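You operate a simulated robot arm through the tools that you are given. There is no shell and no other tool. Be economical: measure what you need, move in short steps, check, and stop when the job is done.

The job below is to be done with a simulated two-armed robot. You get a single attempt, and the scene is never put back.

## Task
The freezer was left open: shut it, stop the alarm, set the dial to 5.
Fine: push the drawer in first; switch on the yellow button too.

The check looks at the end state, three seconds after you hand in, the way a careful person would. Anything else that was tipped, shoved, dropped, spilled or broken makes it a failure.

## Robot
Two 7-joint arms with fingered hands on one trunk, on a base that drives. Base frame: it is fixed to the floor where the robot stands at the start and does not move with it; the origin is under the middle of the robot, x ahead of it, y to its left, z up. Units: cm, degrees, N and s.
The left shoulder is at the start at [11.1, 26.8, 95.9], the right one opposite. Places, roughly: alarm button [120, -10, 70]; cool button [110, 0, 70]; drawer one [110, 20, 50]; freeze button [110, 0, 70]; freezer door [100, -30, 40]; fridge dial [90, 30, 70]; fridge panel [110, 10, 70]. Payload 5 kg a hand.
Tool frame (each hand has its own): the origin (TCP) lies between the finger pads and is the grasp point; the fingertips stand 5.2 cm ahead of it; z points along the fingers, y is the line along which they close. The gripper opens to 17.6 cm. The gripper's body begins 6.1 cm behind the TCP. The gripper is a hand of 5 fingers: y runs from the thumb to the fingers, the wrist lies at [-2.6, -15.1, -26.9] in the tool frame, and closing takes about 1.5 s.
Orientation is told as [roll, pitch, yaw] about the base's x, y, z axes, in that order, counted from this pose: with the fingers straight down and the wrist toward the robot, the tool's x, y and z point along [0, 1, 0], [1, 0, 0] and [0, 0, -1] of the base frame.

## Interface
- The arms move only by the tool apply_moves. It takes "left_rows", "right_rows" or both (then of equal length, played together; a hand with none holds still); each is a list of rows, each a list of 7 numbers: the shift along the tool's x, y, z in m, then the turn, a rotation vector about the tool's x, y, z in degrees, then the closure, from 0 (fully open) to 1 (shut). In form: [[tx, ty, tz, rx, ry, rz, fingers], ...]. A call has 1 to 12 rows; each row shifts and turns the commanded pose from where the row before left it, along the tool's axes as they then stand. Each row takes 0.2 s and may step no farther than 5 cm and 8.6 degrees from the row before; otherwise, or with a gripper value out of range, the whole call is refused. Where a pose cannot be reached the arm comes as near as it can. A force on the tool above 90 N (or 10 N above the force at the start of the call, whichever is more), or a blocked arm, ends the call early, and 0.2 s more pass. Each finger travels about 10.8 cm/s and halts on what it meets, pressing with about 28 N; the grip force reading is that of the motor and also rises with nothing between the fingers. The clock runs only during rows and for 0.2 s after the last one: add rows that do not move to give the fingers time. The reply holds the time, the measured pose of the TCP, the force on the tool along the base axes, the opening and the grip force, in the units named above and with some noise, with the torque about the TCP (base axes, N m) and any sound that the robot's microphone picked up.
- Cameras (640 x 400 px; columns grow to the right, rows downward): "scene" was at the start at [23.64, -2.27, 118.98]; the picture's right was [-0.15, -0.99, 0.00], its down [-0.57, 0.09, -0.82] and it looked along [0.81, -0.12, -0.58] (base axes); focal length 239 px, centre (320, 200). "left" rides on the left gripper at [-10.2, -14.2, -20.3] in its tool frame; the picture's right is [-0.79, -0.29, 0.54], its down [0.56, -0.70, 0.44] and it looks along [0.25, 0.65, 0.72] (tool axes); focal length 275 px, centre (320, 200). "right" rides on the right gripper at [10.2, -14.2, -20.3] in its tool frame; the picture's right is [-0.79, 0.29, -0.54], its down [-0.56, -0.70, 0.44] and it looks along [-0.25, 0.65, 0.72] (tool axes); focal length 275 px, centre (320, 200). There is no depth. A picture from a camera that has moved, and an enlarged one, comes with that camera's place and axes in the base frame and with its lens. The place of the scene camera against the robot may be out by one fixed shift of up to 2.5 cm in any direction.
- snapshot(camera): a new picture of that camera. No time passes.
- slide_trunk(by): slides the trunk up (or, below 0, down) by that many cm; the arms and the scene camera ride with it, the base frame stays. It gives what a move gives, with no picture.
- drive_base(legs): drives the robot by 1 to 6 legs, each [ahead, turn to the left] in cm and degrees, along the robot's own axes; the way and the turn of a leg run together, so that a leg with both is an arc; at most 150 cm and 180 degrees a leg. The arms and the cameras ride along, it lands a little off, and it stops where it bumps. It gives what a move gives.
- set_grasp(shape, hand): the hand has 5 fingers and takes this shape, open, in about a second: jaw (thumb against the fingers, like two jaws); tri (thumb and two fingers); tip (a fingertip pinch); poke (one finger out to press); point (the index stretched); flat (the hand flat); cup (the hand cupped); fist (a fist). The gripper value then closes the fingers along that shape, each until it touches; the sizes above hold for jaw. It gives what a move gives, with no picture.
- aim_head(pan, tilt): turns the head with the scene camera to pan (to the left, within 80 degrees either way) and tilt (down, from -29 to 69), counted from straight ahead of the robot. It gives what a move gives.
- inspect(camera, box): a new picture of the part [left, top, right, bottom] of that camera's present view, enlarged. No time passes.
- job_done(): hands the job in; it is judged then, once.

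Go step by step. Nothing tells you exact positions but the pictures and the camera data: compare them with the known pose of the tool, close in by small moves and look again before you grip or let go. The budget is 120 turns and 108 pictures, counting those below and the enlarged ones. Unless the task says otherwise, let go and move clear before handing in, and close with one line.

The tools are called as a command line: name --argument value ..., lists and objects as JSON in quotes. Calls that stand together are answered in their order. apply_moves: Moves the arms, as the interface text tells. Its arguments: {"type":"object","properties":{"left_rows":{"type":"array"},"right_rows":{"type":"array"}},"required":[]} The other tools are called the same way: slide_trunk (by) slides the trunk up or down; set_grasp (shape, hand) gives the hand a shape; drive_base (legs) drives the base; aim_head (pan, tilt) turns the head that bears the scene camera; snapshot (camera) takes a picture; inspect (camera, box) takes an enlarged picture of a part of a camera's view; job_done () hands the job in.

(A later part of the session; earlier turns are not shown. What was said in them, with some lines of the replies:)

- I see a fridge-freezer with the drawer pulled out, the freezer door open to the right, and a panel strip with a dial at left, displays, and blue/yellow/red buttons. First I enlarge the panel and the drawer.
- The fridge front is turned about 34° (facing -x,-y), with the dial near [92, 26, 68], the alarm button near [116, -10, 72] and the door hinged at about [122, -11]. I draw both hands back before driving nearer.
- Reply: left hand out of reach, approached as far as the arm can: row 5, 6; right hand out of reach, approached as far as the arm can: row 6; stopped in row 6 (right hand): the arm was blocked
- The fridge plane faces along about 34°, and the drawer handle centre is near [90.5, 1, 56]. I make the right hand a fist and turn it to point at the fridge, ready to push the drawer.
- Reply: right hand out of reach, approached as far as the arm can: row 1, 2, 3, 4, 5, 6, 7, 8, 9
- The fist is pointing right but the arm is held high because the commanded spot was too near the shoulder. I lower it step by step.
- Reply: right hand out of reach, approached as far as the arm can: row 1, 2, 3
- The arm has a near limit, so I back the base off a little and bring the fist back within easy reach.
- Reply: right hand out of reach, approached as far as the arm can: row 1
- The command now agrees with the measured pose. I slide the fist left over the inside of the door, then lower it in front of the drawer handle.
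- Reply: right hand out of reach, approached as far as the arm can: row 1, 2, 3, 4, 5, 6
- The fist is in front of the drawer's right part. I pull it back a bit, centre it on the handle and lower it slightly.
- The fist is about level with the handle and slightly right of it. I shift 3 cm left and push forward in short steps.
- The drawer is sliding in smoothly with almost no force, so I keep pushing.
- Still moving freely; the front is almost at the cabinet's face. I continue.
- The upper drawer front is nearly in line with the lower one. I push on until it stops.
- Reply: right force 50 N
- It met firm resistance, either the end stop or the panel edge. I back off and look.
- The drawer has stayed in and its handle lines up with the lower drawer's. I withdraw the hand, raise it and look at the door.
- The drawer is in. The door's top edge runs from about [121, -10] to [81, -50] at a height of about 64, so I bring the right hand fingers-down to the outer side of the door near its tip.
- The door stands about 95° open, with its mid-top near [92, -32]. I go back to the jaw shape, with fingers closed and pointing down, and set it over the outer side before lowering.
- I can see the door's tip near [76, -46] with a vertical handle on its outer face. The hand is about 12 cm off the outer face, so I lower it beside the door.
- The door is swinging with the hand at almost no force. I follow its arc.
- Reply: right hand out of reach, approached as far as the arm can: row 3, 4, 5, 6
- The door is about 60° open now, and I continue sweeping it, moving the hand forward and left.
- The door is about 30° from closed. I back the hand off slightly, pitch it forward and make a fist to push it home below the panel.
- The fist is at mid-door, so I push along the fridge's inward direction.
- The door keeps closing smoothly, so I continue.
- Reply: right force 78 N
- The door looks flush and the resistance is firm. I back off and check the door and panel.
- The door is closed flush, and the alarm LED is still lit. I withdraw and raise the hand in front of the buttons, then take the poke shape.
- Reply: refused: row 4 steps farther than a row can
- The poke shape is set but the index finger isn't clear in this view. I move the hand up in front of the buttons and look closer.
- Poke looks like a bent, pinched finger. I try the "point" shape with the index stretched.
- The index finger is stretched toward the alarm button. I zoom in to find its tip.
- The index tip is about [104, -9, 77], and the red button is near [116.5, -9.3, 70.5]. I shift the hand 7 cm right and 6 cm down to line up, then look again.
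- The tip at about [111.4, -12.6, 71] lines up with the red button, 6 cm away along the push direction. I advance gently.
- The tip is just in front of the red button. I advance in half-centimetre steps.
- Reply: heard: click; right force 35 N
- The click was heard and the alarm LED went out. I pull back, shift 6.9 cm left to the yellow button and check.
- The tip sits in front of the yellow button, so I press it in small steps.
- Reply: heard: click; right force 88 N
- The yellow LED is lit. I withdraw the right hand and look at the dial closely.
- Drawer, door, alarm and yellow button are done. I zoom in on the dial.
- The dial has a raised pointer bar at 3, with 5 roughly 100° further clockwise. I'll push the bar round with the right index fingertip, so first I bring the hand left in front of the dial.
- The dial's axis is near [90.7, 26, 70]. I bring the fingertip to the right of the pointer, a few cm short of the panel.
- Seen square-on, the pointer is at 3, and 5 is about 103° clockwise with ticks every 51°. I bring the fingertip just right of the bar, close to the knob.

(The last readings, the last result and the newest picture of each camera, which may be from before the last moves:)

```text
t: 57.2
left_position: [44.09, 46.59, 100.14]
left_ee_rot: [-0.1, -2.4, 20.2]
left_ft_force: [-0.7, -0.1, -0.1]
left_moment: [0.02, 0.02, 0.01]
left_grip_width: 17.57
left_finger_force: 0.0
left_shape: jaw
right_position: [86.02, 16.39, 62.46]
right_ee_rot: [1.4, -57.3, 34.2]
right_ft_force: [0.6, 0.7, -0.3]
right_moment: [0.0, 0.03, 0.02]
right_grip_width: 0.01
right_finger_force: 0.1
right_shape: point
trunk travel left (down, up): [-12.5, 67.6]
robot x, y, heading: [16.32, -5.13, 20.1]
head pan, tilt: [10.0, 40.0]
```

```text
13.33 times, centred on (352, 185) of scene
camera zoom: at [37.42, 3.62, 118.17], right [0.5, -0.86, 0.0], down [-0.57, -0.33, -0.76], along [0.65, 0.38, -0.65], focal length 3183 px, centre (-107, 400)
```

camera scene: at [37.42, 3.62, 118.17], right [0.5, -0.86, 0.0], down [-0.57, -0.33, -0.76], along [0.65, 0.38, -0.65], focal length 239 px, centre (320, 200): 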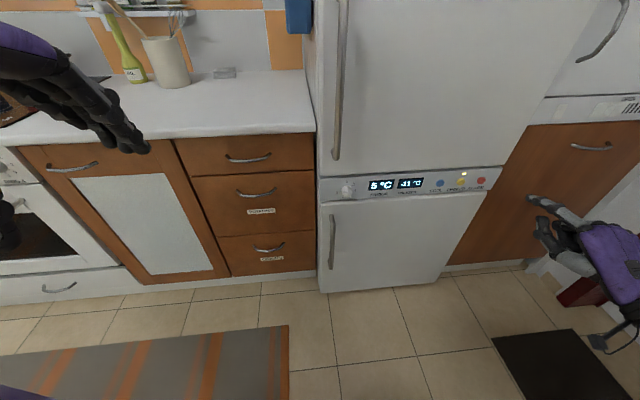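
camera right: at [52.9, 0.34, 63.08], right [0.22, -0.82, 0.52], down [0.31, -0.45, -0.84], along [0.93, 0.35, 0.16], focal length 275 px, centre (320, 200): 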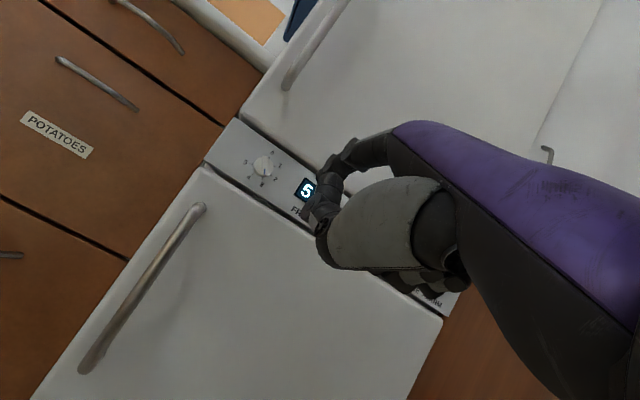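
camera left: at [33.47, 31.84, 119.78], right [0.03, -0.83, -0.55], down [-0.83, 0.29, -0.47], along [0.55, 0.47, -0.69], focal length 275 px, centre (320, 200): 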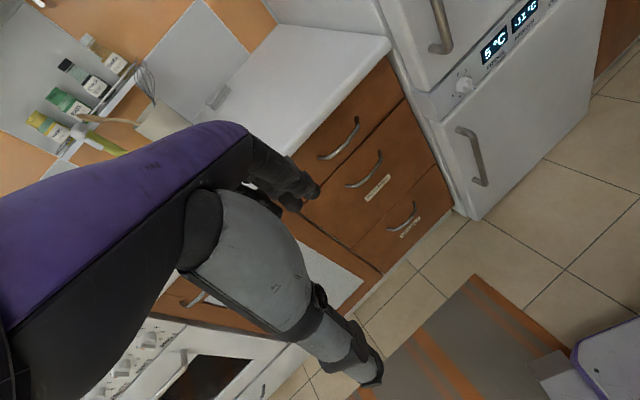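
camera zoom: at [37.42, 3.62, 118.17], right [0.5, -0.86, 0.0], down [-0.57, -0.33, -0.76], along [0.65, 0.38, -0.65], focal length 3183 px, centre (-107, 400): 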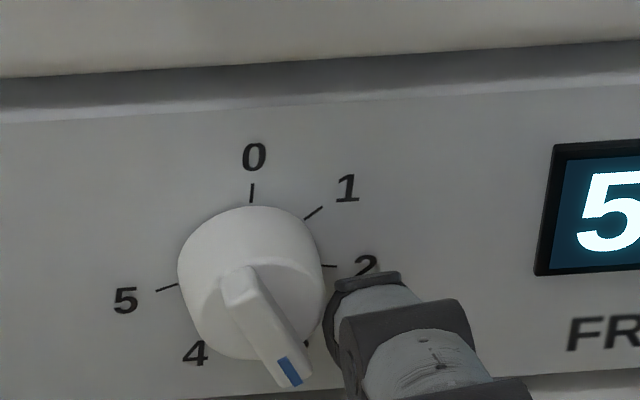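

The fingertip is right of the bar at about the right height. I ease forward so it overlaps the bar's side.

apply_moves --right_rows '[[0, 0.0044, 0.0067, 0, 0, 0, 0], [0, 0.0044, 0.0067, 0, 0, 0, 0], [0, 0, 0, 0, 0, 0, 0]]'

inspect --camera "right" --box '[240, 125, 360, 200]'

inspect --camera "scene" --box '[328, 170, 376, 200]'

```text
t: 58.0
left_position: [43.99, 46.53, 100.26]
left_ee_rot: [-0.1, -2.4, 20.2]
left_ft_force: [0.2, -0.4, -0.3]
left_moment: [0.02, -0.02, -0.04]
left_grip_width: 17.59
left_finger_force: 0.1
left_shape: jaw
right_position: [87.3, 17.27, 62.82]
right_ee_rot: [1.6, -57.4, 34.2]
right_ft_force: [-19.9, -16.1, 2.5]
right_moment: [1.4, -1.81, 0.34]
right_grip_width: 16.82
right_finger_force: 0.0
right_shape: point
trunk travel left (down, up): [-12.5, 67.6]
robot x, y, heading: [16.06, -5.08, 20.1]
head pan, tilt: [10.0, 40.0]
```

```text
5.33 times, centred on (300, 162) of right
camera zoom: at [61.31, 11.41, 61.97], right [0.22, -0.83, 0.52], down [0.31, -0.45, -0.84], along [0.92, 0.35, 0.16], focal length 1468 px, centre (427, 400)
```

zoom: 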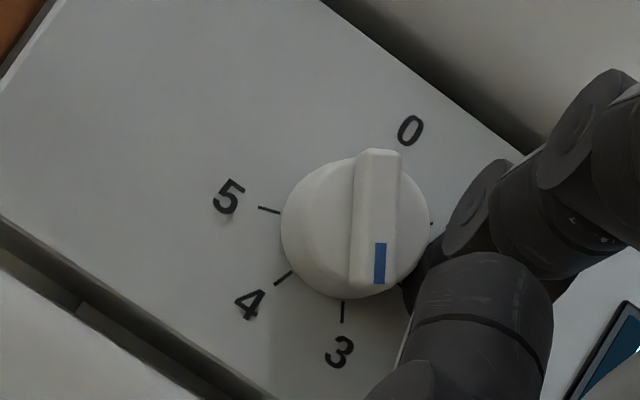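

```text
13.33 times, centred on (352, 185) of scene
camera zoom: at [37.3, 3.56, 118.2], right [0.5, -0.86, 0.0], down [-0.57, -0.33, -0.76], along [0.65, 0.38, -0.65], focal length 3183 px, centre (-107, 400)
```

zoom: 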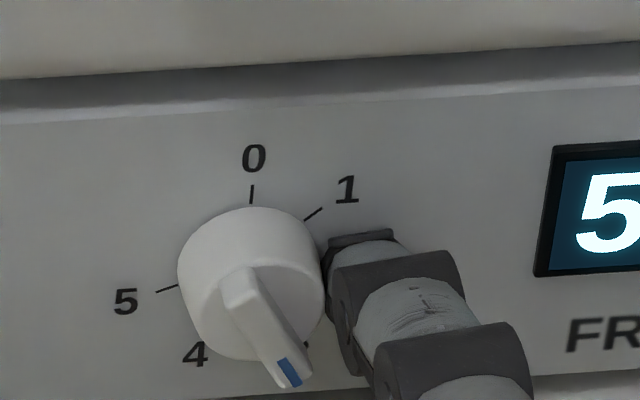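

The tip touched the panel just right of the knob, which fixes the depth. I back off 1.3 cm to bar level and begin pushing the bar around clockwise.

apply_moves --right_rows '[[0, -0.0071, -0.0109, 0, 0, 0, 0], [0.009, -0.0071, 0.0046, 0, 0, 0, 0], [0.0031, -0.0044, 0.0028, 0, 0, 0, 0], [0.0049, -0.0034, 0.0022, 0, 0, 0, 0], [0, 0, 0, 0, 0, 0, 0]]'

inspect --camera "right" --box '[240, 125, 360, 200]'

inspect --camera "scene" --box '[328, 170, 376, 200]'

```text
t: 59.2
left_position: [44.02, 46.56, 100.17]
left_ee_rot: [0.0, -2.3, 20.2]
left_ft_force: [-0.7, -0.1, 0.5]
left_moment: [0.0, -0.02, 0.0]
left_grip_width: 17.61
left_finger_force: 0.1
left_shape: jaw
right_position: [85.35, 18.2, 60.79]
right_ee_rot: [1.5, -57.3, 34.2]
right_ft_force: [0.1, -0.9, -4.8]
right_moment: [-0.28, 0.23, -0.01]
right_grip_width: 16.81
right_finger_force: 0.1
right_shape: point
trunk travel left (down, up): [-12.5, 67.6]
robot x, y, heading: [15.92, -4.73, 20.1]
head pan, tilt: [10.0, 40.0]
```

```text
5.33 times, centred on (300, 162) of right
camera zoom: at [59.31, 12.19, 59.99], right [0.22, -0.82, 0.52], down [0.31, -0.45, -0.84], along [0.93, 0.35, 0.16], focal length 1468 px, centre (427, 400)
```

zoom: 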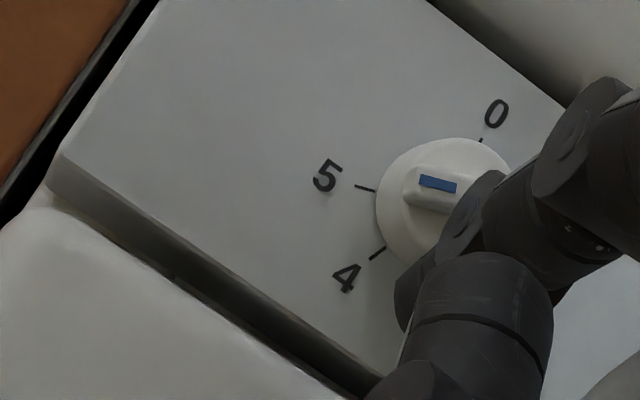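

```text
13.33 times, centred on (352, 185) of scene
camera zoom: at [37.43, 3.64, 118.16], right [0.5, -0.86, 0.0], down [-0.57, -0.33, -0.76], along [0.65, 0.38, -0.65], focal length 3183 px, centre (-107, 400)
```

zoom: 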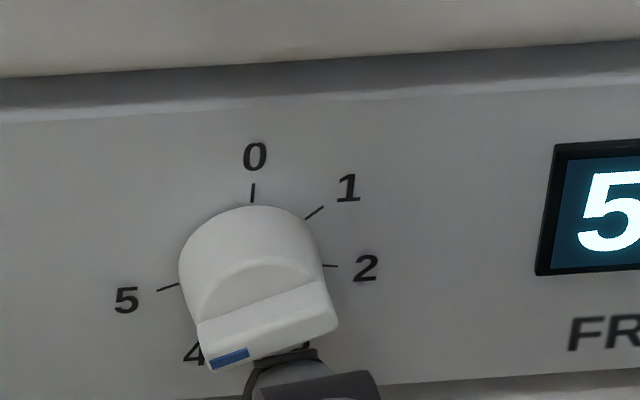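

The pointer has already swung round to about 5. I withdraw the finger straight back and slightly down, then check.

apply_moves --right_rows '[[0, -0.006, -0.004, 0, 0, 0, 0], [0, -0.0109, -0.0168, 0, 0, 0, 0], [0, -0.022, -0.034, 0, 0, 0, 0], [-0.03, -0.01, -0.016, 0, 0, 0, 0], [0, 0, 0, 0, 0, 0, 0]]'

inspect --camera "right" --box '[200, 100, 360, 200]'

inspect --camera "scene" --box '[328, 170, 376, 200]'

```text
t: 60.4
left_position: [44.07, 46.5, 100.18]
left_ee_rot: [-0.1, -2.4, 20.2]
left_ft_force: [0.1, -1.4, 0.7]
left_moment: [0.12, 0.06, 0.02]
left_grip_width: 17.59
left_finger_force: 0.1
left_shape: jaw
right_position: [80.0, 10.63, 60.61]
right_ee_rot: [1.5, -57.3, 34.2]
right_ft_force: [0.4, 0.0, -0.8]
right_moment: [0.06, 0.0, 0.07]
right_grip_width: 16.8
right_finger_force: 0.0
right_shape: point
trunk travel left (down, up): [-12.5, 67.6]
robot x, y, heading: [16.24, -5.19, 20.1]
head pan, tilt: [10.0, 40.0]
```

```text
4.00 times, centred on (280, 150) of right
camera zoom: at [53.95, 4.82, 59.82], right [0.22, -0.82, 0.52], down [0.31, -0.45, -0.84], along [0.93, 0.35, 0.16], focal length 1101 px, centre (480, 400)
```

zoom: 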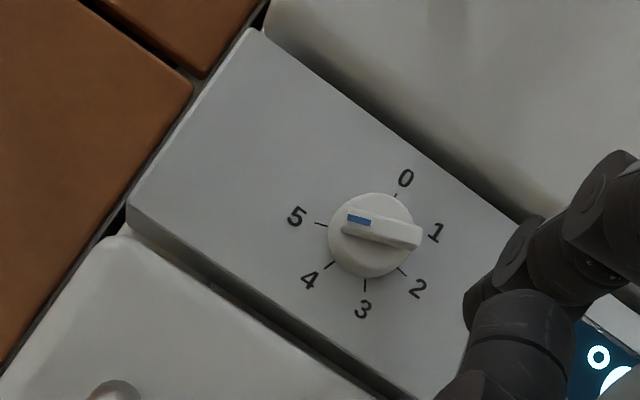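

```text
13.33 times, centred on (352, 185) of scene
camera zoom: at [37.43, 3.57, 118.17], right [0.5, -0.86, 0.0], down [-0.57, -0.33, -0.76], along [0.65, 0.38, -0.65], focal length 3183 px, centre (-107, 400)
```

zoom: 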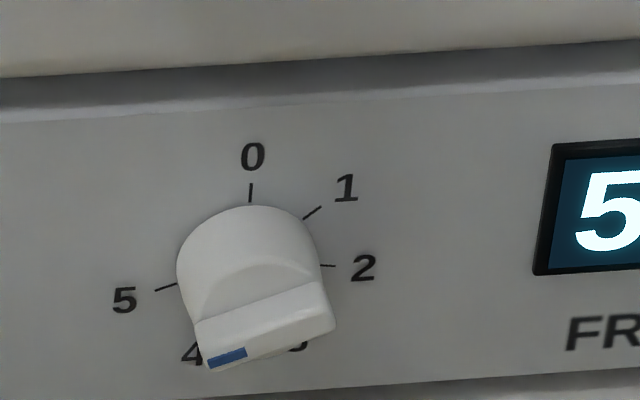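

The pointer lines up with 5. I move the hand clear and check the whole panel and door once more.

apply_moves --right_rows '[[-0.03, -0.015, -0.025, 0, 0, 0, 0], [-0.045, 0, 0, 0, 0, 0, 0], [-0.045, 0, 0, 0, 0, 0, 0], [-0.045, 0, 0, 0, 0, 0, 0], [-0.045, 0, 0, 0, 0, 0, 0], [-0.045, 0, 0, 0, 0, 0, 0], [0, 0, 0, 0, 0, 0, 0], [0, 0, 0, 0, 0, 0, 0]]'

inspect --camera "scene" --box '[300, 150, 508, 280]'

snapshot --camera "scene"

```text
t: 62.2
left_position: [44.11, 46.72, 100.16]
left_ee_rot: [0.0, -2.4, 20.2]
left_ft_force: [-0.5, 1.3, 0.5]
left_moment: [-0.06, -0.03, 0.03]
left_grip_width: 17.6
left_finger_force: 0.1
left_shape: jaw
right_position: [92.29, -12.01, 60.5]
right_ee_rot: [1.5, -57.3, 34.3]
right_ft_force: [-0.1, 0.9, 1.0]
right_moment: [-0.03, 0.01, -0.06]
right_grip_width: 16.81
right_finger_force: 0.1
right_shape: point
trunk travel left (down, up): [-12.5, 67.6]
robot x, y, heading: [16.02, -5.12, 20.2]
head pan, tilt: [10.0, 40.0]
```

```text
3.08 times, centred on (404, 215) of scene
camera zoom: at [37.4, 3.65, 118.17], right [0.5, -0.86, 0.0], down [-0.57, -0.33, -0.76], along [0.65, 0.38, -0.65], focal length 735 px, centre (62, 154)
```

zoom: 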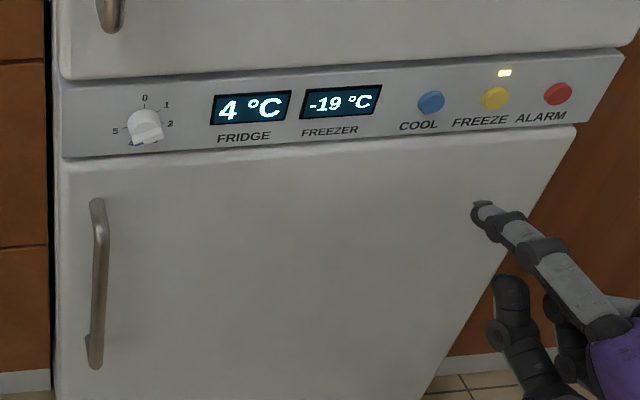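

```text
35 pictures are left
camera scene: at [37.4, 3.65, 118.17], right [0.5, -0.86, 0.0], down [-0.57, -0.33, -0.76], along [0.65, 0.38, -0.65], focal length 239 px, centre (320, 200)
```

scene: 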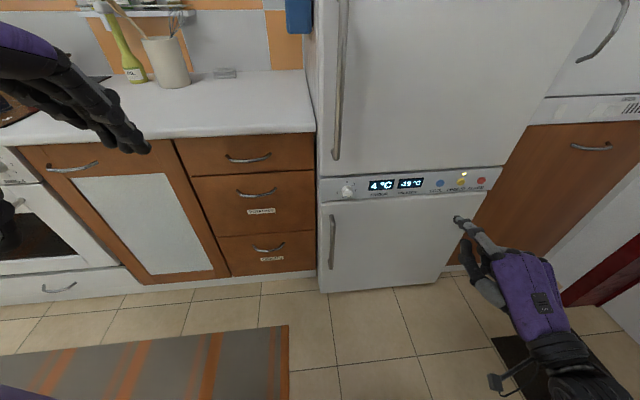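

The door is flush, the alarm LED is off, the yellow LED is on and the dial is at 5. Both hands are clear, so I hand in.

job_done

```text
The job is handed in.
```

The drawer is pushed in, the freezer door is shut, the alarm is off, the yellow FREEZE button is on, and the dial is set to 5.
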